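You operate a simulated robot arm through the tools that you are given. There is no shell and no other tool. Be economical: measure what you need, move in short steps, check, and stop when the job is done.

The job below is to be done with a simulated two-armed robot. You get a single attempt, and the scene is never put back.

JOB
Polish the scuffed pane in the red frame and seal a patch of it.
Fine: scuff off with polish on the pink pad, then a patch of sealer with the purple pad; the pane stays where it lies; pads back. Set down upright: pink polish pad, purple buff pad. A coat counts when it lies all over at full strength: go over it till it gets no stronger. What is to be rubbed or washed off counts as gone when no trace of it is left.

It is judged by the outcome, as a careful person would: the job done as asked, and still so three seconds after it is handed in. It fails if anything else is knocked over, pushed out of place, dropped, spilled or broken. A push-on lid holds only when it is set on centred and level and pressed home; a screw cap is set on level and turned clockwise until tight.

ROBOT AND FRAMES
Two 7-joint arms with two-finger parallel grippers on one trunk, hanging from a carriage that runs on a gantry, over the field with the corners [-1.26, 2.197], [-1.26, -0.103], [0.02, -0.103], [0.02, 2.197] (x, y) and turns from -6.702 to 5.306 rad about z. Base frame: it is fixed where the carriage stands at the start and does not move with it; the origin is on the floor, on the carriage's upright axis, x ahead of it, y to its left, z up; the surface under the hand at the start is at about z = 0.88. Units: m, rad, N and s.
The left shoulder is at the start at [0.04, 0.173, 1.474], the right one opposite. With the tool pointing down near the work surface each hand reaches from about 0.1 to 0.68 m from the robot's upright axis, wherever it stands, measured 20 degrees to its own side. Places, roughly: blue sealer tin [0.8, 0.2, 0.9]; red polish tin [0.8, -0.2, 0.9]. Payload 3.43 kg a hand.
Tool frame (each hand has its own): the origin (TCP) lies between the finger pads and is the grasp point; the fingertips stand 0.03 m ahead of it; z points along the fingers, y is the line along which they close. Largest opening 0.094 m; finger width 0.028, thickness 0.01; the body of the gripper, 0.05 by 0.096 m, starts 0.055 m behind the TCP.
Orientation is that of the tool frame in the base frame, as a unit quaternion [x, y, z, w]. With the fingers straight down and closing along the base's y, the tool's x points along the base's -x, its y along +y and its z along -z.

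CONTROLS
- The arms move only by the tool step_arm. It takes "left_moves", "right_moves" or both (then of equal length, played together; a hand with none holds still); each is a list of rows, each an object (a shift or turn left out is 0, a gripper value left out holds the last) with "linear": the shift along the base's x, y, z in m, a list of three; "delta_rot": the turn, a rotation vector about the base's x, y, z in rad, a list of three; "fingers": the opening, from 0 (shut) to 1 (fully open). In form: [{"linear": [x, y, z], "delta_rot": [rx, ry, rz], "fingers": fingers}, ...]. A call has 1 to 10 rows; each row is the pose to reach, as a shift and turn from the pose commanded when the call began. A row lasts 0.2 s, in which the tool goes at most 0.05 m and 0.15 rad; a call with a longer step from one row to the next is refused whole, and so is a gripper value outside its range. A pose out of reach is approached as far as the arm can. The call stops where the force on the tool passes 40 N (or 10 N more than at its start, if that is more) or the arm is blocked; 0.2 s more then pass. Each finger travels about 0.072 m/s and halts on what it meets, pressing with about 35 N; the grip force reading is that of the motor and also rises with nothing between the fingers. The clock runs only during rows and for 0.2 s after the last one: add rows that repeat a pose to give the fingers time. It gives the time, the measured TCP pose, the force on the tool (base axes), the opening and the grip force at its end, in the units of the frame above (readings bear some noise), with the torque about the TCP (base axes, N m) and any sound that the robot's microphone picked up.
- Cameras (640 x 400 px; columns grow to the right, rows downward): "scene" is now at [0.229, -0.0041, 1.7537]; the picture's right is [-0.06, -1.00, 0.00], its down [-0.84, 0.05, -0.55] and it looks along [0.54, -0.03, -0.84] (base axes); focal length 288 px, centre (320, 200). "left" rides on the left gripper at [0.076, -0.014, -0.103] in its tool frame; the picture's right is [0.18, 0.98, 0.00], its down [-0.75, 0.14, -0.64] and it looks along [-0.63, 0.12, 0.77] (tool axes); focal length 243 px, centre (320, 200). "right" rides on the right gripper at [0.076, 0.014, -0.103] in its tool frame; the picture's right is [-0.18, 0.98, 0.00], its down [-0.75, -0.14, -0.64] and it looks along [-0.63, -0.12, 0.77] (tool axes); focal length 243 px, centre (320, 200). There is no depth. A picture from a camera that has moved, and an enlarged one, comes with that camera's place and axes in the base frame and with its lens.
- snapshot(camera): a new picture of that camera. The clock stands still meanwhile.
- slide_trunk(by): slides the trunk up (or, below 0, down) by that many m; the arms and the scene camera ride with it, the base frame stays. It gives what a move gives, with no picture.
- base_move(legs): drives the robot by 1 to 6 legs, each [ahead, left, turn to the left] in m, m and rad, along the robot's own axes; the way and the turn of a leg run together, so that a leg with both is an arc; at most 1.5 m and 3.142 rad a leg. The arms and the cameras ride along, it lands a little off, and it stops where it bumps. It keeps to its track: a leg is cut to what the track allows. It gives what a move gives.
- aim_head(pan, tilt): turns the head with the scene camera to pan (to the left, within 1.501 rad either way) and tilt (down, from -0.506 to 1.204), counted from straight ahead of the robot. It gives what a move gives.
- enlarge(camera, box): a new picture of the part [left, top, right, bottom] of that camera's present view, enlarged. The clock stands still meanwhile.
- sign_off(): hands the job in; it is judged then, once.

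Go step by step. Nothing tells you exact positions but the pictures and the camera data: compare them with the known pose of the tool, close in by small moves and look again before you grip or let go. The budget is 120 turns and 92 pictures, counting those below and the enlarged ones. Unless the task says otherwise, let go and move clear before handing in, and close with one line.

The tools are called after ">>>" as name(argument=value, ...) on one line, values as JSON. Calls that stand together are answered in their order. step_arm: Moves the arms, as the interface text tells. Its arguments: {"type":"object","properties":{"left_moves":{"type":"array","items":{"type":"object","properties":{"linear":{"type":"array","items":{"type":"number"}},"delta_rot":{"type":"array","items":{"type":"number"}},"fingers":{"type":"number"}}}},"right_moves":{"type":"array","items":{"type":"object","properties":{"linear":{"type":"array","items":{"type":"number"}},"delta_rot":{"type":"array","items":{"type":"number"}},"fingers":{"type":"number"}}}}},"required":[]} The other tools are called the same way: slide_trunk (by) slides the trunk up or down; base_move (legs) drives the base; aim_head (pan, tilt) turns the head that bears the scene camera; snapshot (camera) takes a picture; enlarge (camera, box) takes an enlarged picture of a part of a camera's view; sign_off () hands the job in.

At the start:

```text
t: 0.0
left_ee_pos: [0.6031, 0.2242, 1.1242]
left_tcp_rot: [-0.001, 0.997, 0.0, 0.075]
left_force: [96.5, -30.6, -264.5]
left_moment: [4.01, -16.97, 3.44]
left_gripper_width: 0.0939
left_finger_force: 0.1
right_ee_pos: [0.596, -0.248, 1.248]
right_tcp_rot: [0.001, 1.0, 0.0, 0.0]
right_force: [-0.3, 0.0, 0.1]
right_moment: [0.01, -0.02, 0.03]
right_gripper_width: 0.0941
right_finger_force: 0.0
trunk travel left (down, up): [-0.627, 0.154]
robot x, y, heading: [-0.0033, -0.0002, 0.0]
head pan, tilt: [-0.058, 0.993]
```

scene: 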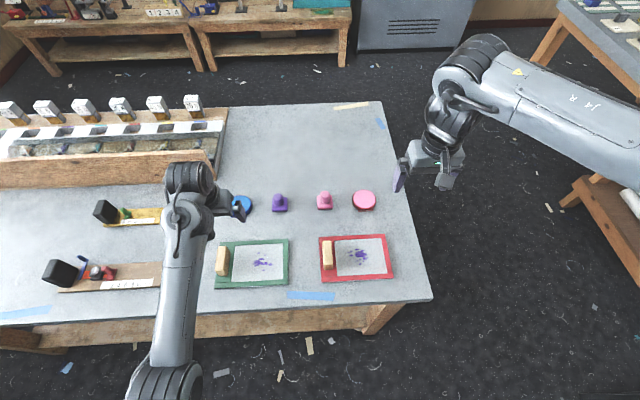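
right: 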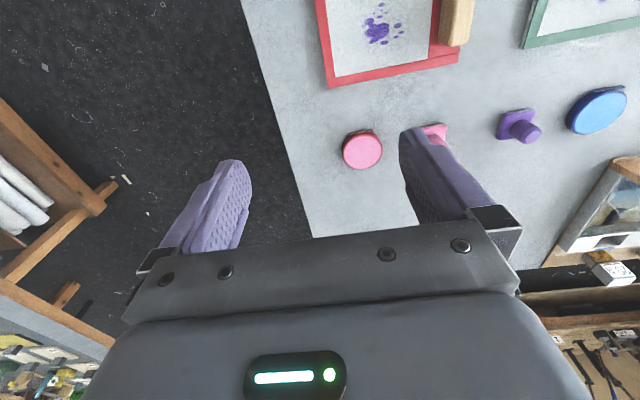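
left: 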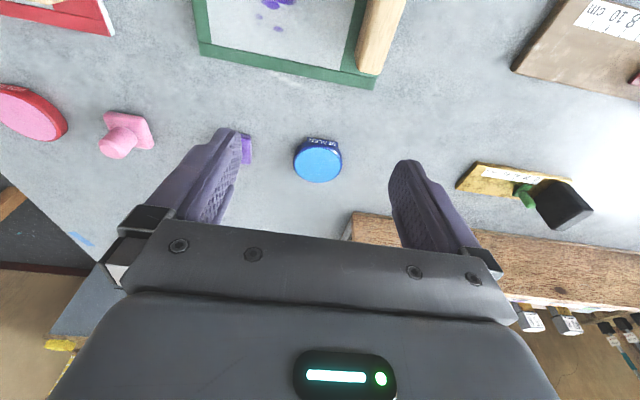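

I see the red-framed pane near (0.56, -0.14), with the pink pad and red tin behind it; there is also a green-framed pane that I must leave alone. I'll look closer first.

>>> enlarge(camera="scene", box=[210, 170, 430, 308])

>>> enlarge(camera="right", box=[300, 0, 640, 212])

>>> enlarge(camera="scene", box=[0, 80, 240, 320])

```text
2.90 times, centred on (320, 239) of scene
camera zoom: at [0.229, -0.0041, 1.7537], right [-0.06, -1.0, 0.0], down [-0.84, 0.05, -0.55], along [0.54, -0.03, -0.84], focal length 836 px, centre (320, 87)
```

zoom: 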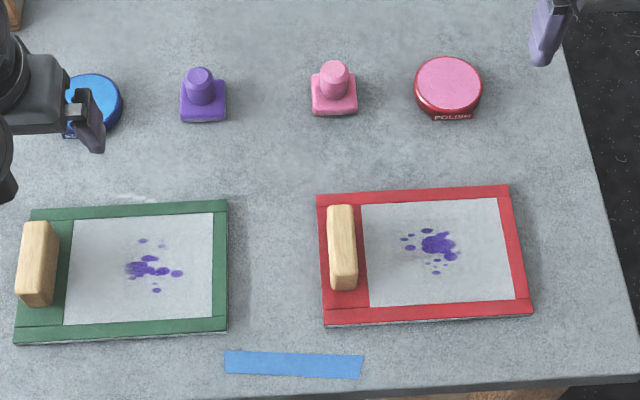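

```text
1.88 times, centred on (470, 106) of right
camera zoom: at [0.5205, -0.2337, 1.3505], right [0.18, 0.98, 0.0], down [0.75, -0.14, 0.64], along [0.63, -0.12, -0.77], focal length 457 px, centre (38, 377)
```

zoom: 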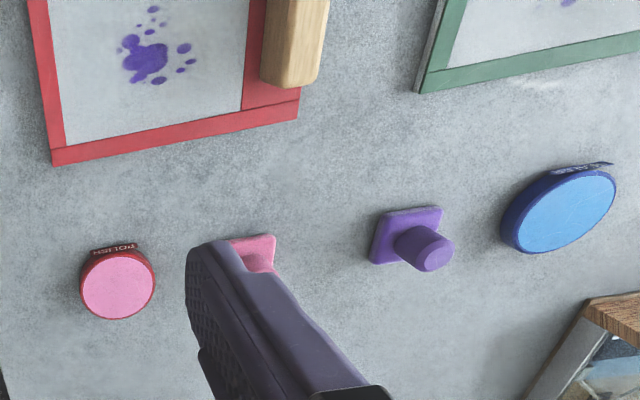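

```text
1.67 times, centred on (120, 200) of scene
camera zoom: at [0.229, -0.0041, 1.7537], right [-0.06, -1.0, 0.0], down [-0.84, 0.05, -0.55], along [0.54, -0.03, -0.84], focal length 481 px, centre (653, 200)
```

zoom: 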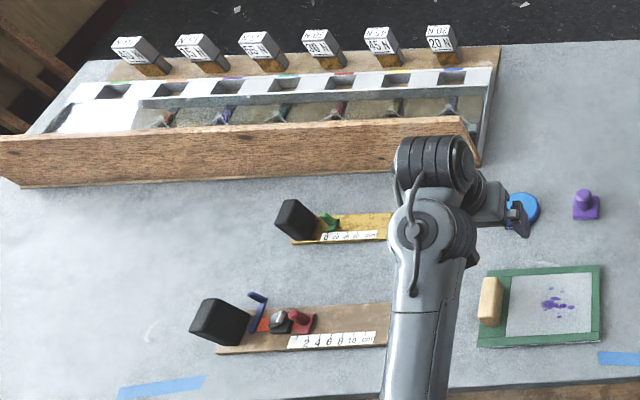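

The tins look open-topped or lidded, which I still have to check, and the left hand's starting force reading is odd. I'll make a tiny move with both hands to see whether the reading settles.

>>> step_arm(left_moves=[{"linear": [0, 0, 0.03]}, {"linear": [0, 0, 0.06]}, {"linear": [0, 0, 0.06]}], right_moves=[{"linear": [0, 0.02, 0]}, {"linear": [0, 0.04, 0]}, {"linear": [0, 0.04, 0]}])

```text
t: 0.8
left_ee_pos: [0.6334, 0.2232, 1.1942]
left_tcp_rot: [-0.003, 0.988, -0.002, 0.152]
left_force: [72.3, -12.4, -98.0]
left_moment: [1.38, -5.0, 1.66]
left_gripper_width: 0.0941
left_finger_force: 0.0
right_ee_pos: [0.5946, -0.2074, 1.2466]
right_tcp_rot: [0.0, 1.0, 0.0, 0.0]
right_force: [-0.4, 0.5, 0.4]
right_moment: [0.03, -0.01, 0.04]
right_gripper_width: 0.0942
right_finger_force: 0.0
trunk travel left (down, up): [-0.627, 0.154]
robot x, y, heading: [0.0026, 0.0011, 0.0]
head pan, tilt: [-0.058, 0.993]
stopped in row 3 (left hand): the arm was blocked; the commanded pose is now the measured one
```

The left arm reports being blocked, so I'll look for what it's touching.

>>> snapshot(camera="scene")

>>> snapshot(camera="left")

```text
85 pictures are left
camera scene: at [0.229, -0.0041, 1.7536], right [-0.06, -1.0, 0.0], down [-0.84, 0.05, -0.55], along [0.54, -0.03, -0.84], focal length 288 px, centre (320, 200)
```

scene: 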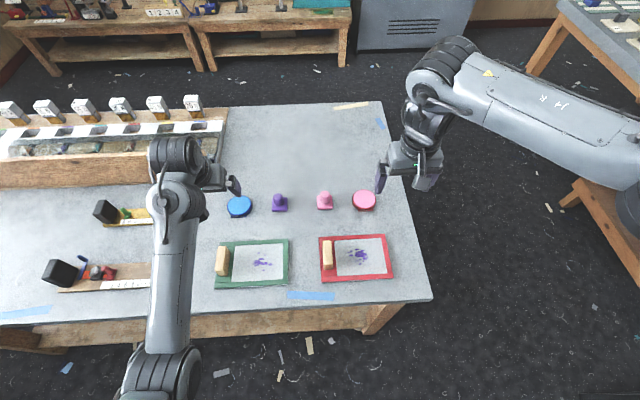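

```text
84 pictures are left
camera left: at [0.5315, 0.2085, 1.2683], right [-0.18, 0.98, -0.06], down [0.53, 0.15, 0.84], along [0.83, 0.12, -0.54], focal length 243 px, centre (320, 200)
```

left: 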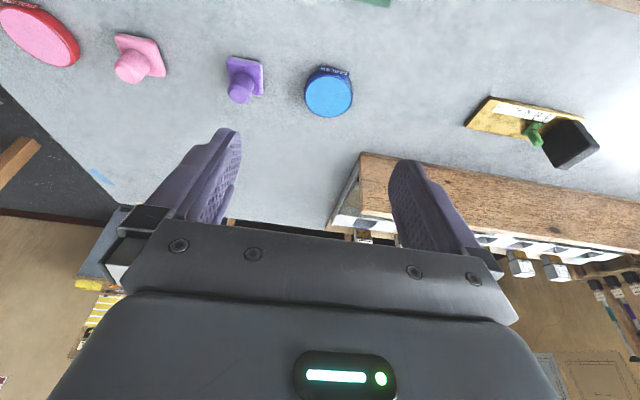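

The left elbow hangs low, in front of the table edge, and seems to be pressing on it. I'll raise the trunk a little and watch the left-hand force.

>>> slide_trunk(by=0.1)

```text
t: 2.1
left_ee_pos: [0.6347, 0.2234, 1.2941]
left_tcp_rot: [-0.001, 0.989, 0.0, 0.151]
left_force: [61.5, -20.6, -111.3]
left_moment: [2.25, -7.64, 2.64]
left_gripper_width: 0.0941
left_finger_force: 0.0
right_ee_pos: [0.5942, -0.208, 1.3457]
right_tcp_rot: [0.0, 1.0, 0.0, 0.0]
right_force: [-0.4, -0.1, 0.2]
right_moment: [0.0, -0.05, -0.02]
right_gripper_width: 0.0938
right_finger_force: 0.0
trunk travel left (down, up): [-0.727, 0.054]
robot x, y, heading: [-0.0033, 0.0048, 0.002]
head pan, tilt: [-0.058, 0.993]
```

The force didn't change when the trunk rose, so the contact must be within the robot itself. I'll turn the head to look at the left elbow.

>>> aim_head(pan=0.9, tilt=1.2)

>>> snapshot(camera="scene")

```text
t: 3.3
left_ee_pos: [0.6341, 0.2235, 1.2935]
left_tcp_rot: [-0.001, 0.988, -0.001, 0.152]
left_force: [62.0, -10.5, -111.9]
left_moment: [1.27, -7.69, 1.39]
left_gripper_width: 0.094
left_finger_force: 0.0
right_ee_pos: [0.5955, -0.2074, 1.3455]
right_tcp_rot: [0.0, 1.0, 0.0, 0.0]
right_force: [0.0, 0.5, 0.2]
right_moment: [0.01, -0.02, 0.0]
right_gripper_width: 0.0938
right_finger_force: 0.0
trunk travel left (down, up): [-0.727, 0.054]
robot x, y, heading: [-0.0014, -0.0005, 0.003]
head pan, tilt: [0.901, 1.201]
```

```text
83 pictures are left
camera scene: at [0.1939, 0.0438, 1.8406], right [0.78, -0.62, 0.0], down [-0.58, -0.73, -0.36], along [0.23, 0.28, -0.93], focal length 288 px, centre (320, 200)
```

scene: 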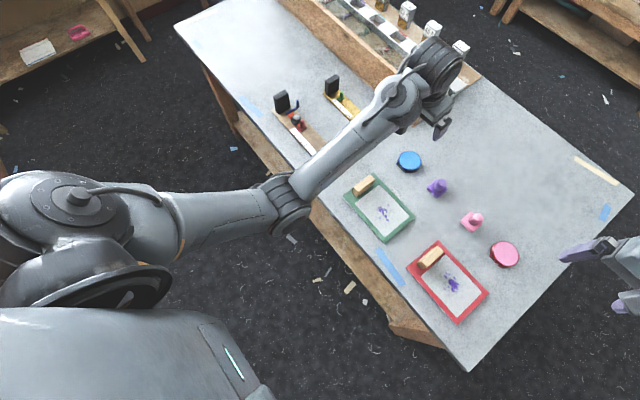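

I see no obvious contact, so it may be a joint at its limit. I'll try drawing the left hand back and outward to relieve it.

>>> step_arm(left_moves=[{"linear": [-0.03, 0.03, 0.0]}, {"linear": [-0.06, 0.06, 0.0]}, {"linear": [-0.09, 0.09, 0.0]}, {"linear": [-0.09, 0.09, 0.0]}])

```text
t: 3.6
left_ee_pos: [0.6331, 0.226, 1.2954]
left_tcp_rot: [-0.004, 0.987, -0.002, 0.159]
left_force: [34.2, -4.4, -43.9]
left_moment: [0.57, -2.19, 0.62]
left_gripper_width: 0.0939
left_finger_force: 0.1
right_ee_pos: [0.5942, -0.2079, 1.3473]
right_tcp_rot: [0.0, 1.0, 0.0, 0.0]
right_force: [-0.6, -0.4, -0.8]
right_moment: [-0.03, 0.0, -0.01]
right_gripper_width: 0.0941
right_finger_force: 0.1
trunk travel left (down, up): [-0.727, 0.054]
robot x, y, heading: [0.0014, 0.0028, -0.001]
head pan, tilt: [0.901, 1.201]
stopped in row 1 (left hand): the force on the tool passed its limit at 169 N (the readings are from after the stop); the commanded pose is now the measured one
```

The force dropped after the stop, so I'll keep unloading in the direction the arm drifts: up and forward, with more tilt.

>>> step_arm(left_moves=[{"linear": [0.02, 0.0, 0.02], "delta_rot": [0, -0.08, 0]}, {"linear": [0.03, 0.0, 0.04], "delta_rot": [0, -0.15, 0]}, {"linear": [0.03, 0.0, 0.04], "delta_rot": [0, -0.15, 0]}])

```text
t: 4.4
left_ee_pos: [0.6609, 0.2268, 1.3363]
left_tcp_rot: [-0.004, 0.973, -0.002, 0.229]
left_force: [-0.2, -0.6, 0.2]
left_moment: [0.05, 0.0, 0.01]
left_gripper_width: 0.094
left_finger_force: 0.1
right_ee_pos: [0.5941, -0.2081, 1.3462]
right_tcp_rot: [0.0, 1.0, 0.0, 0.001]
right_force: [-0.4, 0.5, 0.4]
right_moment: [-0.04, 0.0, 0.0]
right_gripper_width: 0.0938
right_finger_force: 0.1
trunk travel left (down, up): [-0.727, 0.054]
robot x, y, heading: [0.0013, -0.0025, -0.002]
head pan, tilt: [0.901, 1.201]
```

The left hand is free now, with its wrist at its limit when pointing straight down from there. I'll park it for now, bring the head back, and move the right hand toward the pads and tins.

>>> aim_head(pan=-0.1, tilt=0.95)

>>> step_arm(right_moves=[{"linear": [0.02, 0.01, -0.03]}, {"linear": [0.04, 0.02, -0.06]}, {"linear": [0.06, 0.03, -0.09]}, {"linear": [0.08, 0.04, -0.12]}, {"linear": [0.1, 0.05, -0.15]}, {"linear": [0.12, 0.06, -0.18]}, {"linear": [0.13, 0.07, -0.2]}, {"linear": [0.13, 0.07, -0.2]}])

>>> snapshot(camera="right")

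>>> snapshot(camera="scene")

```text
t: 5.7
left_ee_pos: [0.6604, 0.2271, 1.3355]
left_tcp_rot: [-0.003, 0.973, -0.002, 0.229]
left_force: [0.3, -0.7, 0.0]
left_moment: [0.0, 0.06, 0.0]
left_gripper_width: 0.0936
left_finger_force: 0.0
right_ee_pos: [0.5951, -0.2081, 1.3463]
right_tcp_rot: [0.0, 1.0, 0.0, 0.0]
right_force: [0.2, -1.1, -0.4]
right_moment: [0.03, -0.01, 0.02]
right_gripper_width: 0.0941
right_finger_force: 0.1
trunk travel left (down, up): [-0.727, 0.054]
robot x, y, heading: [-0.0026, -0.0009, -0.001]
head pan, tilt: [-0.099, 0.949]
```

```text
t: 7.5
left_ee_pos: [0.6599, 0.2255, 1.3353]
left_tcp_rot: [-0.004, 0.973, -0.002, 0.229]
left_force: [0.1, 0.3, -0.8]
left_moment: [-0.01, 0.01, 0.0]
left_gripper_width: 0.0939
left_finger_force: 0.1
right_ee_pos: [0.674, -0.1395, 1.1999]
right_tcp_rot: [0.0, 1.0, 0.0, 0.001]
right_force: [0.5, -0.2, -0.4]
right_moment: [0.01, -0.01, 0.0]
right_gripper_width: 0.094
right_finger_force: 0.0
right hand out of reach, approached as far as the arm can: row 5, 6, 7, 8
trunk travel left (down, up): [-0.727, 0.054]
robot x, y, heading: [-0.003, 0.0012, 0.002]
head pan, tilt: [-0.099, 0.949]
```

```text
82 pictures are left
camera right: at [0.5984, -0.1248, 1.3037], right [0.18, 0.98, 0.0], down [0.75, -0.14, 0.64], along [0.63, -0.12, -0.77], focal length 243 px, centre (320, 200)
```

right: 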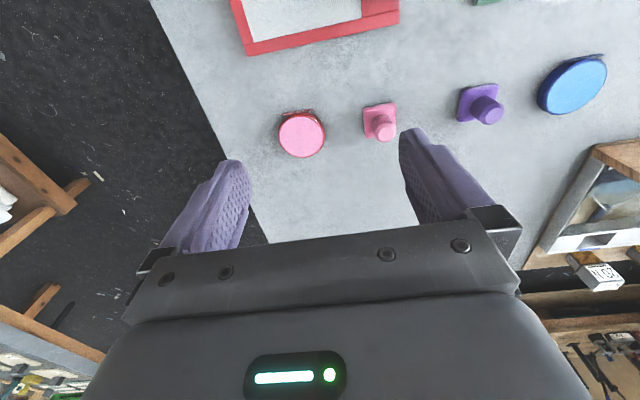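

```text
81 pictures are left
camera scene: at [0.2315, -0.0073, 1.8568], right [-0.1, -0.99, 0.0], down [-0.81, 0.08, -0.58], along [0.58, -0.06, -0.81], focal length 288 px, centre (320, 200)
```

scene: 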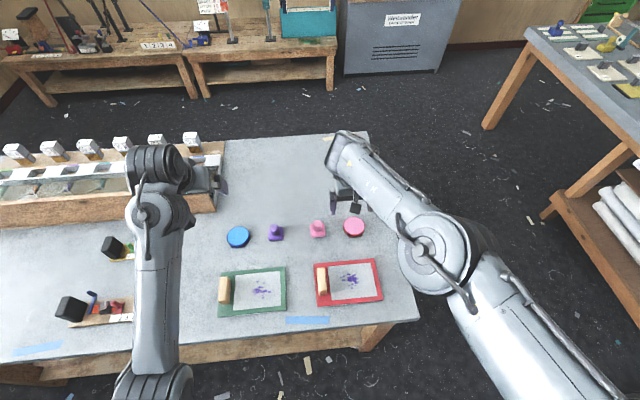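

The tins and pads at x≈0.79 are out of reach facing straight ahead, so I'll turn the robot left. That swings the right shoulder toward the table and the left arm clear of it.

>>> base_move(legs=[[0.018, 0, 0], [0, 0, 1.3]])

>>> aim_head(pan=-1.3, tilt=0.95)

>>> snapshot(camera="scene")

```text
t: 11.4
left_ee_pos: [0.0032, 0.6973, 1.3357]
left_tcp_rot: [-0.576, 0.785, 0.132, 0.187]
left_force: [0.1, 1.1, 0.8]
left_moment: [-0.01, -0.03, 0.01]
left_gripper_width: 0.0938
left_finger_force: 0.0
right_ee_pos: [0.3544, 0.599, 1.1996]
right_tcp_rot: [-0.589, 0.808, 0.0, 0.001]
right_force: [0.5, 0.0, 0.2]
right_moment: [0.01, -0.02, -0.01]
right_gripper_width: 0.0939
right_finger_force: 0.1
trunk travel left (down, up): [-0.727, 0.054]
robot x, y, heading: [0.0161, 0.0023, 1.254]
head pan, tilt: [-0.099, 0.949]
```

```text
t: 12.8
left_ee_pos: [0.0039, 0.6984, 1.3356]
left_tcp_rot: [-0.577, 0.784, 0.134, 0.187]
left_force: [-0.1, -0.7, 0.0]
left_moment: [0.01, 0.0, -0.02]
left_gripper_width: 0.094
left_finger_force: 0.0
right_ee_pos: [0.3556, 0.5995, 1.2005]
right_tcp_rot: [-0.589, 0.808, -0.001, 0.0]
right_force: [0.6, 0.6, -0.8]
right_moment: [-0.01, -0.01, 0.02]
right_gripper_width: 0.0939
right_finger_force: 0.2
trunk travel left (down, up): [-0.727, 0.054]
robot x, y, heading: [0.016, 0.0007, 1.261]
head pan, tilt: [-1.3, 0.949]
```

```text
80 pictures are left
camera scene: at [0.1376, 0.1496, 1.8568], right [-0.04, -1.0, 0.0], down [-0.81, 0.03, -0.58], along [0.58, -0.02, -0.81], focal length 288 px, centre (320, 200)
```

scene: 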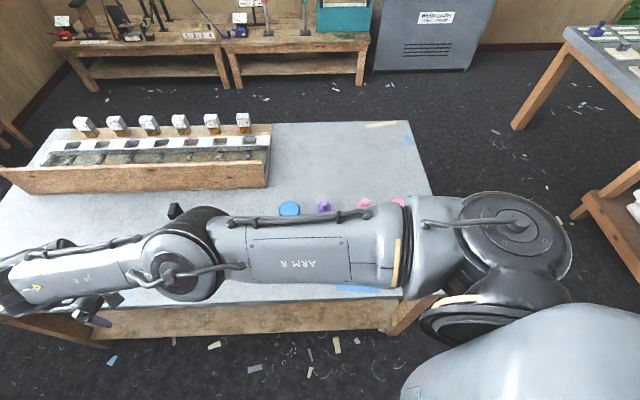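

The right arm is across the view. I'll sweep the right hand round to above the pads, turning the wrist as it goes.

>>> step_arm(right_moves=[{"linear": [0.024, -0.039, 0], "delta_rot": [0, 0, -0.09]}, {"linear": [0.048, -0.078, 0], "delta_rot": [0, 0, -0.18]}, {"linear": [0.072, -0.117, 0], "delta_rot": [0, 0, -0.27]}, {"linear": [0.096, -0.156, 0], "delta_rot": [0, 0, -0.36]}, {"linear": [0.12, -0.195, 0], "delta_rot": [0, 0, -0.45]}, {"linear": [0.144, -0.234, 0], "delta_rot": [0, 0, -0.54]}, {"linear": [0.168, -0.273, 0], "delta_rot": [0, 0, -0.63]}, {"linear": [0.192, -0.312, 0], "delta_rot": [0, 0, -0.72]}])

>>> step_arm(right_moves=[{"linear": [0.024, -0.039, 0], "delta_rot": [0, 0, -0.09]}, {"linear": [0.048, -0.078, 0], "delta_rot": [0, 0, -0.18]}, {"linear": [0.072, -0.117, 0], "delta_rot": [0, 0, -0.27]}, {"linear": [0.096, -0.156, 0], "delta_rot": [0, 0, -0.36]}, {"linear": [0.12, -0.195, 0], "delta_rot": [0, 0, -0.45]}, {"linear": [0.144, -0.234, 0], "delta_rot": [0, 0, -0.535]}, {"linear": [0.144, -0.234, 0], "delta_rot": [0, 0, -0.535]}])

>>> snapshot(camera="scene")

```text
t: 14.6
left_ee_pos: [0.0031, 0.6972, 1.335]
left_tcp_rot: [-0.577, 0.784, 0.133, 0.186]
left_force: [-0.6, 0.5, -0.1]
left_moment: [0.02, -0.01, -0.03]
left_gripper_width: 0.0942
left_finger_force: 0.0
right_ee_pos: [0.548, 0.2876, 1.1989]
right_tcp_rot: [-0.266, 0.964, 0.0, 0.0]
right_force: [0.1, -0.1, 0.1]
right_moment: [0.01, 0.0, -0.02]
right_gripper_width: 0.094
right_finger_force: 0.0
trunk travel left (down, up): [-0.727, 0.054]
robot x, y, heading: [0.018, 0.0002, 1.261]
head pan, tilt: [-1.3, 0.949]
```

```text
t: 16.2
left_ee_pos: [0.003, 0.6975, 1.3349]
left_tcp_rot: [-0.577, 0.784, 0.133, 0.186]
left_force: [0.4, 0.0, -0.7]
left_moment: [0.0, -0.03, 0.03]
left_gripper_width: 0.0942
left_finger_force: 0.1
right_ee_pos: [0.6898, 0.0532, 1.1967]
right_tcp_rot: [-0.002, 1.0, 0.0, -0.001]
right_force: [-0.4, -0.8, -0.2]
right_moment: [0.01, 0.0, 0.02]
right_gripper_width: 0.0937
right_finger_force: 0.0
trunk travel left (down, up): [-0.727, 0.054]
robot x, y, heading: [0.0177, -0.0006, 1.264]
head pan, tilt: [-1.3, 0.949]
```

```text
79 pictures are left
camera scene: at [0.1376, 0.1496, 1.8568], right [-0.04, -1.0, 0.0], down [-0.81, 0.03, -0.58], along [0.58, -0.02, -0.81], focal length 288 px, centre (320, 200)
```

scene: 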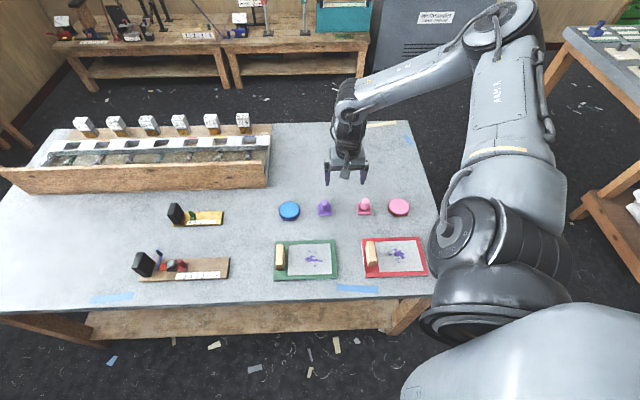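

The view is clear now. I'll lower the trunk to extend the reach, then look with the wrist camera.

>>> slide_trunk(by=-0.18)

>>> snapshot(camera="right")

>>> enlarge(camera="scene", box=[230, 150, 450, 288])

```text
t: 18.2
left_ee_pos: [0.003, 0.6983, 1.156]
left_tcp_rot: [-0.577, 0.784, 0.133, 0.186]
left_force: [0.2, -0.3, 0.0]
left_moment: [0.04, 0.01, -0.01]
left_gripper_width: 0.0941
left_finger_force: 0.2
right_ee_pos: [0.6909, 0.0537, 1.017]
right_tcp_rot: [-0.003, 1.0, 0.0, -0.001]
right_force: [0.7, 0.4, 0.5]
right_moment: [-0.02, 0.02, 0.01]
right_gripper_width: 0.0941
right_finger_force: 0.0
trunk travel left (down, up): [-0.547, 0.234]
robot x, y, heading: [0.0131, 0.0024, 1.264]
head pan, tilt: [-1.3, 0.949]
```

```text
78 pictures are left
camera right: at [0.6157, 0.068, 1.12], right [0.18, 0.98, 0.0], down [0.75, -0.14, 0.64], along [0.63, -0.11, -0.77], focal length 243 px, centre (320, 200)
```

right: 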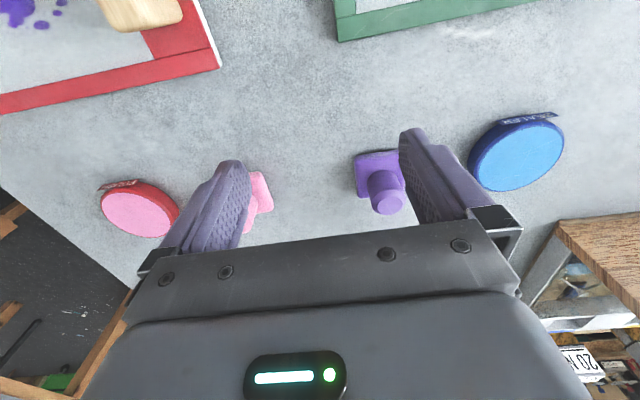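

```text
2.90 times, centred on (340, 219) of scene
camera zoom: at [0.1376, 0.1496, 1.6769], right [-0.04, -1.0, 0.0], down [-0.81, 0.03, -0.58], along [0.58, -0.02, -0.81], focal length 836 px, centre (262, 145)
```

zoom: 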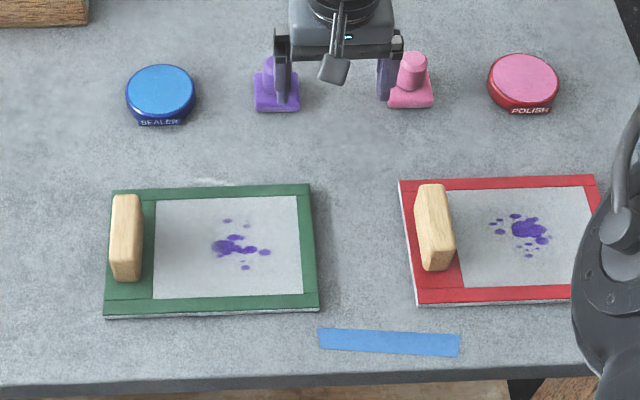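

I want to know whether the tins are open, so I'll enlarge both in the wrist view.

>>> enlarge(camera="right", box=[440, 90, 600, 210])

>>> enlarge(camera="right", box=[70, 160, 230, 260])

```text
3.33 times, centred on (520, 150) of right
camera zoom: at [0.6157, 0.068, 1.12], right [0.18, 0.98, 0.0], down [0.75, -0.14, 0.64], along [0.63, -0.11, -0.77], focal length 809 px, centre (-347, 367)
```

zoom: 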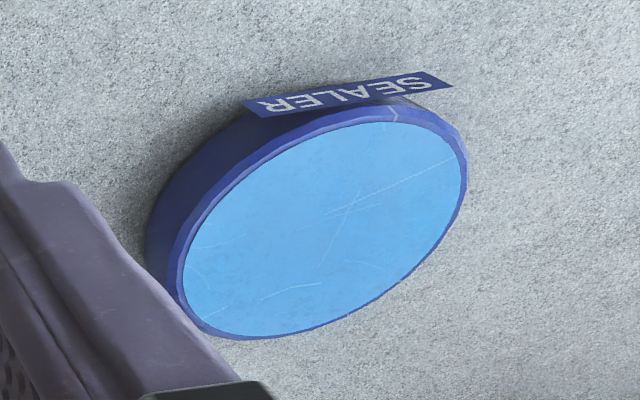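

```text
4.00 times, centred on (150, 210) of right
camera zoom: at [0.6157, 0.068, 1.12], right [0.18, 0.98, 0.0], down [0.75, -0.14, 0.64], along [0.63, -0.11, -0.77], focal length 970 px, centre (1000, 160)
```

zoom: 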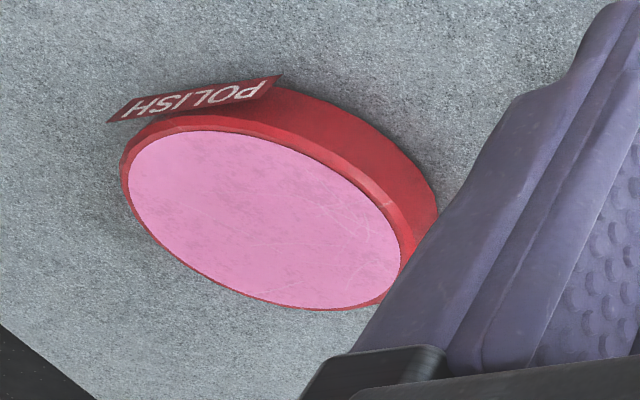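

Both tins look like open cakes of paste. Next I'll move the open right hand above the pink pad, which I take to be at about (0.785, -0.053).

>>> step_arm(right_moves=[{"linear": [0.03, -0.03, 0]}, {"linear": [0.06, -0.06, 0]}, {"linear": [0.08, -0.09, 0]}, {"linear": [0.094, -0.107, 0]}, {"linear": [0.094, -0.107, 0]}])

>>> snapshot(camera="right")

>>> snapshot(camera="scene")

```text
t: 19.4
left_ee_pos: [0.0023, 0.6977, 1.1552]
left_tcp_rot: [-0.577, 0.784, 0.133, 0.187]
left_force: [0.0, 0.7, -0.1]
left_moment: [0.03, 0.02, -0.02]
left_gripper_width: 0.0939
left_finger_force: 0.0
right_ee_pos: [0.783, -0.0525, 1.0176]
right_tcp_rot: [-0.003, 1.0, 0.0, 0.0]
right_force: [0.0, -0.5, 0.6]
right_moment: [0.0, -0.02, 0.02]
right_gripper_width: 0.0939
right_finger_force: 0.1
trunk travel left (down, up): [-0.547, 0.234]
robot x, y, heading: [0.016, 0.0003, 1.261]
head pan, tilt: [-1.3, 0.949]
```

```text
74 pictures are left
camera right: at [0.7079, -0.0384, 1.1213], right [0.18, 0.98, 0.0], down [0.75, -0.14, 0.64], along [0.63, -0.11, -0.77], focal length 243 px, centre (320, 200)
```

right: 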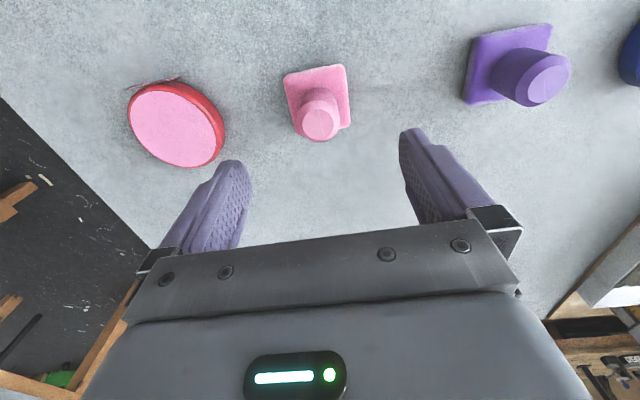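

```text
73 pictures are left
camera scene: at [0.1376, 0.1496, 1.6768], right [-0.04, -1.0, 0.0], down [-0.81, 0.03, -0.58], along [0.58, -0.02, -0.81], focal length 288 px, centre (320, 200)
```

scene: 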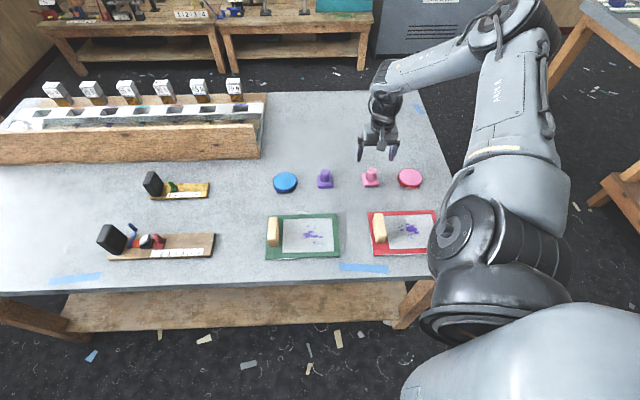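

Two views agree: the pink knob is at about (0.782, -0.052), with its top near z=0.94. I'll descend over it with open fingers and check.

>>> step_arm(right_moves=[{"linear": [-0.001, 0.001, -0.03]}, {"linear": [-0.001, 0.001, -0.055]}, {"linear": [-0.001, 0.001, -0.07]}, {"linear": [-0.001, 0.001, -0.07]}])

>>> snapshot(camera="right")

>>> enlarge(camera="scene", box=[310, 120, 438, 200])

```text
t: 20.4
left_ee_pos: [0.0034, 0.698, 1.1557]
left_tcp_rot: [-0.577, 0.784, 0.133, 0.186]
left_force: [0.0, -0.1, 0.5]
left_moment: [0.02, 0.0, 0.01]
left_gripper_width: 0.0942
left_finger_force: 0.0
right_ee_pos: [0.7799, -0.0513, 0.9455]
right_tcp_rot: [-0.003, 1.0, 0.0, 0.0]
right_force: [0.7, -0.4, 0.2]
right_moment: [0.0, -0.03, 0.01]
right_gripper_width: 0.0939
right_finger_force: 0.2
trunk travel left (down, up): [-0.547, 0.234]
robot x, y, heading: [0.0162, -0.0017, 1.262]
head pan, tilt: [-1.3, 0.949]
```

```text
72 pictures are left
camera right: at [0.7054, -0.0382, 1.0494], right [0.18, 0.98, 0.0], down [0.75, -0.14, 0.64], along [0.63, -0.11, -0.77], focal length 243 px, centre (320, 200)
```

right: 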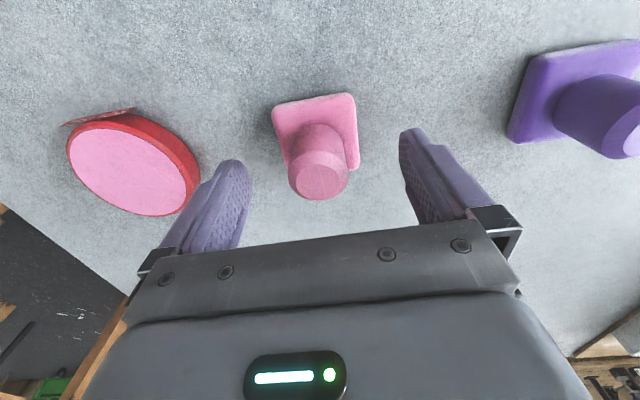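

```text
5.00 times, centred on (374, 160) of scene
camera zoom: at [0.1376, 0.1495, 1.6768], right [-0.04, -1.0, 0.0], down [-0.81, 0.03, -0.58], along [0.58, -0.02, -0.81], focal length 1442 px, centre (50, 400)
```

zoom: 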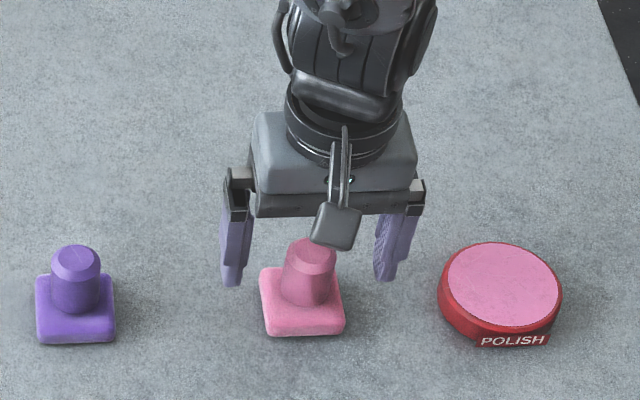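

The knob is centred between the fingers. I'll go down 10 mm more and close.

>>> step_arm(right_moves=[{"linear": [0, 0, -0.01]}, {"linear": [0, 0, -0.01], "fingers": 0}, {"linear": [0, 0, -0.01], "fingers": 0}, {"linear": [0, 0, -0.01], "fingers": 0}, {"linear": [0, 0, -0.01], "fingers": 0}, {"linear": [0, 0, -0.01], "fingers": 0}])

>>> snapshot(camera="right")

```text
t: 21.8
left_ee_pos: [0.0032, 0.6982, 1.1544]
left_tcp_rot: [-0.577, 0.784, 0.134, 0.186]
left_force: [-0.7, 0.4, 0.2]
left_moment: [0.02, 0.02, 0.0]
left_gripper_width: 0.0942
left_finger_force: 0.0
right_ee_pos: [0.7816, -0.0536, 0.9355]
right_tcp_rot: [-0.003, 1.0, 0.0, 0.001]
right_force: [-0.3, -0.6, 0.9]
right_moment: [0.01, 0.05, 0.0]
right_gripper_width: 0.033
right_finger_force: 34.6
trunk travel left (down, up): [-0.547, 0.234]
robot x, y, heading: [0.0156, 0.0014, 1.258]
head pan, tilt: [-1.3, 0.949]
```

```text
70 pictures are left
camera right: at [0.7065, -0.0388, 1.0393], right [0.18, 0.98, 0.0], down [0.75, -0.14, 0.64], along [0.63, -0.12, -0.77], focal length 243 px, centre (320, 200)
```

right: 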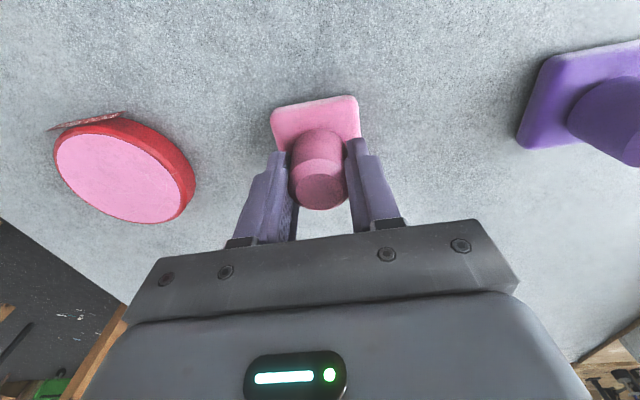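

I have the pad gripped, with its bottom about 0.0555 below the TCP. I'll lift it and carry it over the red tin at about (0.778, -0.192).

>>> step_arm(right_moves=[{"linear": [0, 0, 0.03]}, {"linear": [0, 0, 0.065]}, {"linear": [0, -0.04, 0.065]}, {"linear": [-0.002, -0.08, 0.065]}, {"linear": [-0.003, -0.12, 0.065]}, {"linear": [-0.003, -0.14, 0.065]}, {"linear": [-0.003, -0.14, 0.065]}])

>>> snapshot(camera="right")

>>> enlarge(camera="scene", box=[310, 120, 438, 200])

```text
t: 23.4
left_ee_pos: [0.0024, 0.6975, 1.1555]
left_tcp_rot: [-0.577, 0.784, 0.134, 0.186]
left_force: [-1.2, 0.0, -0.7]
left_moment: [-0.01, 0.02, -0.06]
left_gripper_width: 0.0941
left_finger_force: 0.1
right_ee_pos: [0.7795, -0.1912, 1.0021]
right_tcp_rot: [-0.003, 1.0, 0.0, -0.001]
right_force: [0.9, -0.5, -0.1]
right_moment: [0.0, -0.01, 0.02]
right_gripper_width: 0.0002
right_finger_force: 32.9
trunk travel left (down, up): [-0.547, 0.234]
robot x, y, heading: [0.0216, 0.0014, 1.262]
head pan, tilt: [-1.3, 0.949]
```

```text
69 pictures are left
camera right: at [0.7041, -0.1785, 1.1053], right [0.18, 0.98, 0.0], down [0.75, -0.14, 0.64], along [0.63, -0.11, -0.77], focal length 243 px, centre (320, 200)
```

right: 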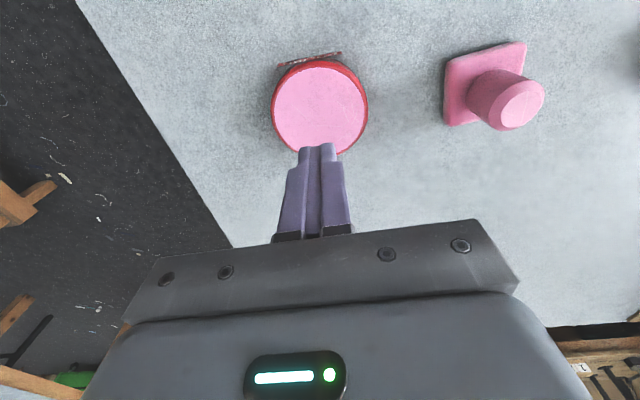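

```text
5.00 times, centred on (374, 160) of scene
camera zoom: at [0.1376, 0.1496, 1.6768], right [-0.04, -1.0, 0.0], down [-0.81, 0.03, -0.58], along [0.58, -0.02, -0.81], focal length 1442 px, centre (50, 400)
```

zoom: 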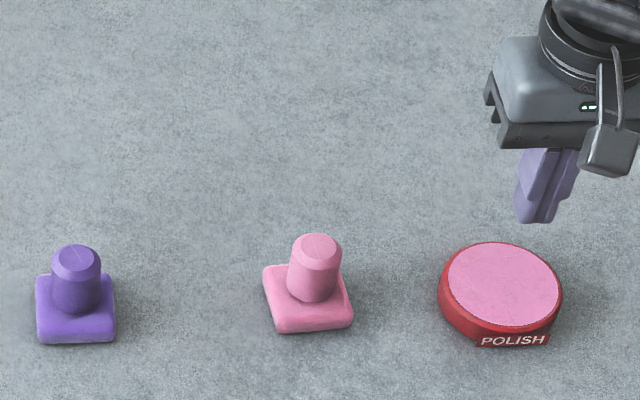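

The grip slipped off the rounded top of the knob, and the pad is still upright, just slightly turned. I'll go back open, aim at (0.786, -0.053), and grip deeper.

>>> step_arm(right_moves=[{"linear": [0.003, 0.04, 0], "fingers": 1}, {"linear": [0.005, 0.08, 0], "fingers": 1}, {"linear": [0.006, 0.12, 0], "fingers": 1}, {"linear": [0.006, 0.138, 0], "fingers": 1}, {"linear": [0.006, 0.138, 0], "fingers": 1}, {"linear": [0.006, 0.138, -0.035]}, {"linear": [0.006, 0.138, -0.062]}, {"linear": [0.006, 0.138, -0.062]}])

>>> snapshot(camera="right")

```text
t: 25.2
left_ee_pos: [0.0037, 0.698, 1.155]
left_tcp_rot: [-0.577, 0.784, 0.134, 0.187]
left_force: [-0.2, -1.3, 0.0]
left_moment: [0.0, 0.0, 0.02]
left_gripper_width: 0.094
left_finger_force: 0.2
right_ee_pos: [0.7895, -0.055, 0.9388]
right_tcp_rot: [-0.003, 1.0, -0.001, 0.0]
right_force: [1.1, 0.4, -0.2]
right_moment: [0.01, 0.03, -0.01]
right_gripper_width: 0.0941
right_finger_force: 0.1
trunk travel left (down, up): [-0.547, 0.234]
robot x, y, heading: [0.0157, 0.0016, 1.262]
head pan, tilt: [-1.3, 0.949]
```

```text
67 pictures are left
camera right: at [0.7144, -0.0402, 1.0429], right [0.18, 0.98, 0.0], down [0.75, -0.14, 0.64], along [0.63, -0.11, -0.77], focal length 243 px, centre (320, 200)
```

right: 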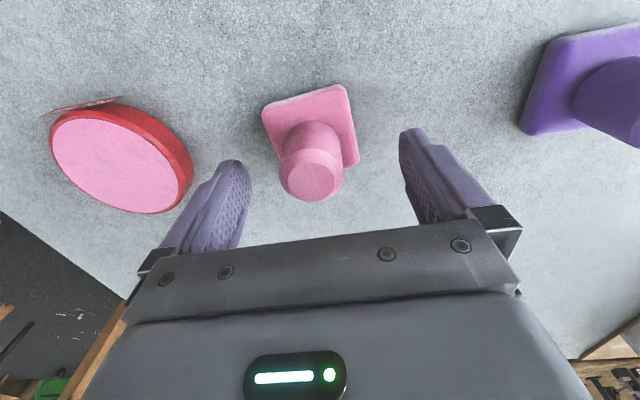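

Nearly centred. I'll nudge 2 mm in -y and lower in small steps to feel for the pad's base.

>>> step_arm(right_moves=[{"linear": [-0.001, -0.002, -0.006]}, {"linear": [-0.001, -0.002, -0.012]}, {"linear": [-0.001, -0.002, -0.016]}, {"linear": [-0.001, -0.002, -0.016]}])

>>> enlarge(camera="scene", box=[310, 120, 438, 200])

```text
t: 26.2
left_ee_pos: [0.0021, 0.6979, 1.1548]
left_tcp_rot: [-0.577, 0.784, 0.133, 0.187]
left_force: [0.6, 0.1, 0.3]
left_moment: [0.03, 0.02, -0.04]
left_gripper_width: 0.0938
left_finger_force: 0.0
right_ee_pos: [0.7868, -0.0564, 0.9212]
right_tcp_rot: [-0.002, 1.0, 0.001, 0.0]
right_force: [-0.8, 0.3, 0.0]
right_moment: [0.0, 0.03, 0.0]
right_gripper_width: 0.0939
right_finger_force: 0.1
trunk travel left (down, up): [-0.547, 0.234]
robot x, y, heading: [0.0158, 0.0013, 1.259]
head pan, tilt: [-1.3, 0.949]
```

```text
5.00 times, centred on (374, 160) of scene
camera zoom: at [0.1376, 0.1495, 1.6768], right [-0.04, -1.0, 0.0], down [-0.81, 0.03, -0.58], along [0.58, -0.02, -0.81], focal length 1442 px, centre (50, 400)
```

zoom: 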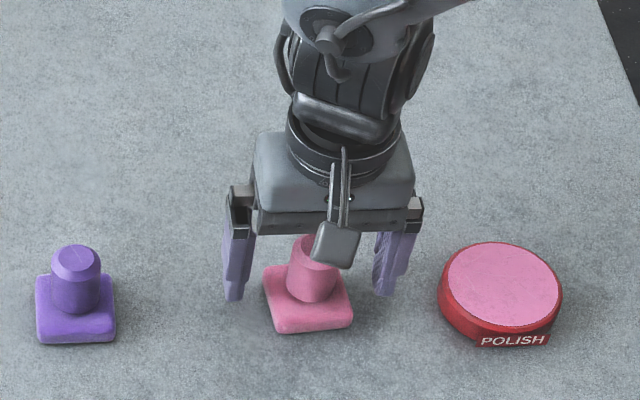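

Triangulating from wrist views at two heights puts the knob top at z≈0.929 and x≈0.792, so the first grip was off-centre. I'll recentre at (0.792, -0.058), with the tips just above the base plate, and close.

>>> step_arm(right_moves=[{"linear": [0.004, -0.002, 0.004]}, {"linear": [0.004, -0.002, 0.004]}, {"linear": [0.004, -0.002, 0.004], "fingers": 0}, {"linear": [0.004, -0.002, 0.004], "fingers": 0}, {"linear": [0.004, -0.002, 0.004], "fingers": 0}, {"linear": [0.004, -0.002, 0.004], "fingers": 0}, {"linear": [0.004, -0.002, 0.004], "fingers": 0}, {"linear": [0.004, -0.002, 0.004], "fingers": 0}])

>>> snapshot(camera="right")

```text
t: 28.0
left_ee_pos: [0.0028, 0.6987, 1.1553]
left_tcp_rot: [-0.577, 0.784, 0.133, 0.187]
left_force: [0.6, 0.0, -0.5]
left_moment: [0.03, -0.02, -0.02]
left_gripper_width: 0.0941
left_finger_force: 0.0
right_ee_pos: [0.7914, -0.0593, 0.9283]
right_tcp_rot: [-0.001, 1.0, 0.0, 0.0]
right_force: [-0.1, -1.1, 3.0]
right_moment: [-0.02, 0.02, 0.0]
right_gripper_width: 0.0353
right_finger_force: 34.9
trunk travel left (down, up): [-0.547, 0.234]
robot x, y, heading: [0.0172, 0.0014, 1.257]
head pan, tilt: [-1.3, 0.949]
```

```text
65 pictures are left
camera right: at [0.7159, -0.045, 1.0315], right [0.18, 0.98, 0.0], down [0.75, -0.14, 0.64], along [0.63, -0.11, -0.77], focal length 243 px, centre (320, 200)
```

right: 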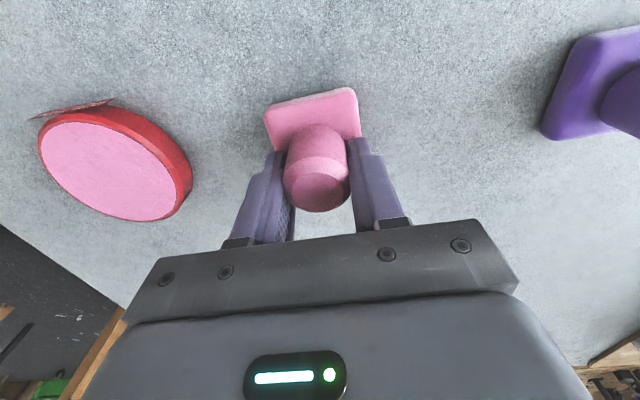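

It's gripped wider now (35 mm). I'll lift slowly and check that it holds.

>>> step_arm(right_moves=[{"linear": [0, 0, 0.005]}, {"linear": [0, 0, 0.012]}, {"linear": [0, 0, 0.02]}, {"linear": [0, 0, 0.03]}, {"linear": [0, 0, 0.03]}])

>>> snapshot(camera="right")

```text
t: 29.2
left_ee_pos: [0.0032, 0.6978, 1.154]
left_tcp_rot: [-0.577, 0.784, 0.134, 0.186]
left_force: [0.4, 0.1, -0.3]
left_moment: [0.01, -0.01, 0.01]
left_gripper_width: 0.0942
left_finger_force: 0.0
right_ee_pos: [0.7897, -0.0585, 0.9576]
right_tcp_rot: [-0.002, 1.0, 0.0, 0.0]
right_force: [0.3, -0.1, -0.5]
right_moment: [-0.02, 0.0, 0.02]
right_gripper_width: 0.0351
right_finger_force: 34.8
trunk travel left (down, up): [-0.547, 0.234]
robot x, y, heading: [0.0203, 0.0007, 1.259]
head pan, tilt: [-1.3, 0.949]
```

```text
64 pictures are left
camera right: at [0.7148, -0.0437, 1.061], right [0.18, 0.98, 0.0], down [0.75, -0.14, 0.64], along [0.63, -0.12, -0.77], focal length 243 px, centre (320, 200)
```

right: 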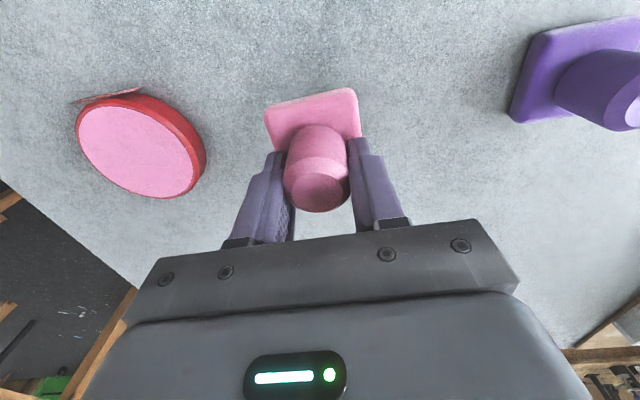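

It's held. The tin top triangulates to (0.775, -0.191, 0.90), so I'll carry the pad over it and lower gently to contact.

>>> step_arm(right_moves=[{"linear": [0, 0, 0.025]}, {"linear": [-0.004, -0.04, 0.025]}, {"linear": [-0.008, -0.08, 0.025]}, {"linear": [-0.013, -0.115, 0.025]}, {"linear": [-0.015, -0.132, 0.025]}, {"linear": [-0.015, -0.132, 0.025]}])

>>> step_arm(right_moves=[{"linear": [0, 0, -0.015]}, {"linear": [0, 0, -0.025]}, {"linear": [0, 0, -0.03]}])

>>> enlarge(camera="scene", box=[310, 120, 438, 200])

```text
t: 30.6
left_ee_pos: [0.0031, 0.6979, 1.1555]
left_tcp_rot: [-0.577, 0.784, 0.133, 0.186]
left_force: [0.3, 1.0, -1.0]
left_moment: [0.03, 0.0, -0.04]
left_gripper_width: 0.0943
left_finger_force: 0.0
right_ee_pos: [0.7734, -0.1919, 0.9838]
right_tcp_rot: [-0.003, 1.0, -0.001, 0.0]
right_force: [0.3, -0.4, -0.7]
right_moment: [-0.04, 0.0, 0.02]
right_gripper_width: 0.0353
right_finger_force: 35.4
trunk travel left (down, up): [-0.547, 0.234]
robot x, y, heading: [0.0161, 0.0014, 1.257]
head pan, tilt: [-1.3, 0.949]
```

```text
t: 31.4
left_ee_pos: [0.0034, 0.6976, 1.1545]
left_tcp_rot: [-0.577, 0.784, 0.134, 0.187]
left_force: [1.2, -0.1, -0.8]
left_moment: [-0.04, 0.01, 0.02]
left_gripper_width: 0.0942
left_finger_force: 0.1
right_ee_pos: [0.775, -0.1901, 0.953]
right_tcp_rot: [-0.002, 1.0, -0.001, 0.0]
right_force: [0.2, -0.4, -0.1]
right_moment: [-0.01, 0.0, 0.02]
right_gripper_width: 0.0353
right_finger_force: 35.2
trunk travel left (down, up): [-0.547, 0.234]
robot x, y, heading: [0.0181, 0.0002, 1.258]
head pan, tilt: [-1.3, 0.949]
```

```text
5.00 times, centred on (374, 160) of scene
camera zoom: at [0.1375, 0.1496, 1.6768], right [-0.04, -1.0, 0.0], down [-0.81, 0.03, -0.58], along [0.58, -0.02, -0.81], focal length 1442 px, centre (50, 400)
```

zoom: 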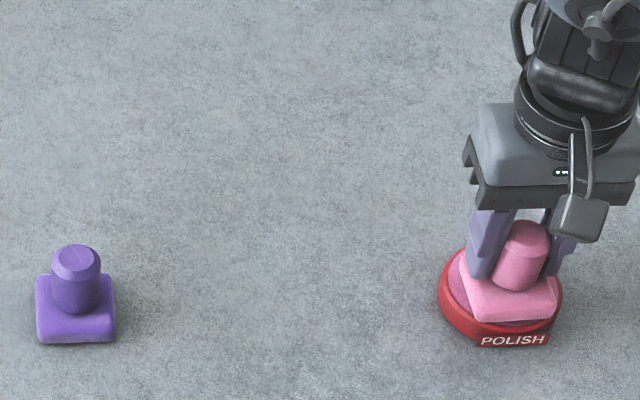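

The pad sits over the tin, hovering slightly. I'll lower it in millimetres until I feel contact.

>>> step_arm(right_moves=[{"linear": [0.003, 0, -0.003]}, {"linear": [0.003, 0, -0.006]}, {"linear": [0.003, 0, -0.008]}])

```text
t: 32.2
left_ee_pos: [0.0044, 0.6986, 1.1551]
left_tcp_rot: [-0.576, 0.784, 0.133, 0.187]
left_force: [-0.2, 0.2, 0.7]
left_moment: [0.02, 0.03, 0.01]
left_gripper_width: 0.0939
left_finger_force: 0.0
right_ee_pos: [0.78, -0.1914, 0.9488]
right_tcp_rot: [-0.001, 1.0, 0.001, 0.001]
right_force: [-6.5, 2.5, 21.9]
right_moment: [-0.07, 0.32, -0.06]
right_gripper_width: 0.0348
right_finger_force: 35.1
trunk travel left (down, up): [-0.547, 0.234]
robot x, y, heading: [0.0152, -0.0024, 1.264]
head pan, tilt: [-1.3, 0.949]
stopped in row 3 (right hand): the force on the tool passed its limit at 45 N (the readings are from after the stop); the commanded pose is now the measured one
```

Contact made with the paste. I'll ease off a little, then lift straight up and look at the tin and pad.

>>> step_arm(right_moves=[{"linear": [0, 0, 0.001]}, {"linear": [0, 0, 0.001]}, {"linear": [0, 0, 0.02]}, {"linear": [0, 0, 0.05]}, {"linear": [0, 0, 0.05]}])

>>> enlarge(camera="scene", box=[320, 110, 448, 190])

>>> snapshot(camera="right")

```text
t: 33.4
left_ee_pos: [0.0022, 0.6978, 1.154]
left_tcp_rot: [-0.577, 0.784, 0.133, 0.187]
left_force: [0.2, 0.4, 0.3]
left_moment: [-0.01, 0.01, 0.0]
left_gripper_width: 0.0938
left_finger_force: 0.0
right_ee_pos: [0.7789, -0.1906, 0.9963]
right_tcp_rot: [-0.001, 1.0, 0.001, -0.001]
right_force: [0.2, -0.6, -0.1]
right_moment: [0.0, 0.0, 0.0]
right_gripper_width: 0.035
right_finger_force: 35.2
trunk travel left (down, up): [-0.547, 0.234]
robot x, y, heading: [0.0181, -0.0019, 1.262]
head pan, tilt: [-1.3, 0.949]
```

```text
5.00 times, centred on (384, 150) of scene
camera zoom: at [0.1373, 0.1497, 1.6768], right [-0.04, -1.0, 0.0], down [-0.81, 0.03, -0.58], along [0.58, -0.02, -0.81], focal length 1442 px, centre (0, 450)
```

zoom: 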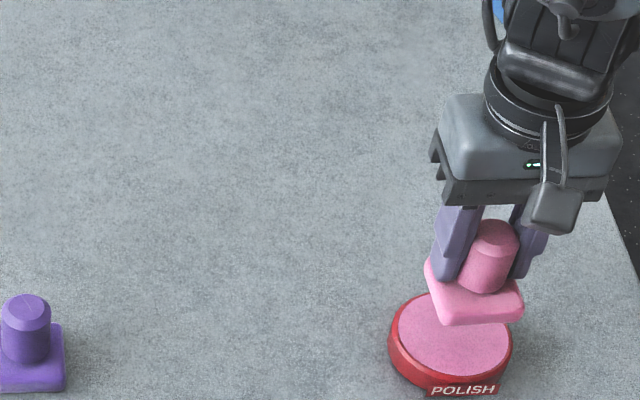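

```text
61 pictures are left
camera right: at [0.7036, -0.1766, 1.0996], right [0.18, 0.98, 0.0], down [0.75, -0.14, 0.64], along [0.63, -0.11, -0.77], focal length 243 px, centre (320, 200)
```

right: 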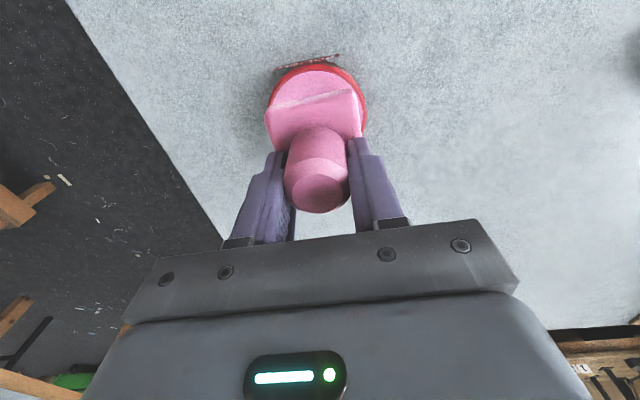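

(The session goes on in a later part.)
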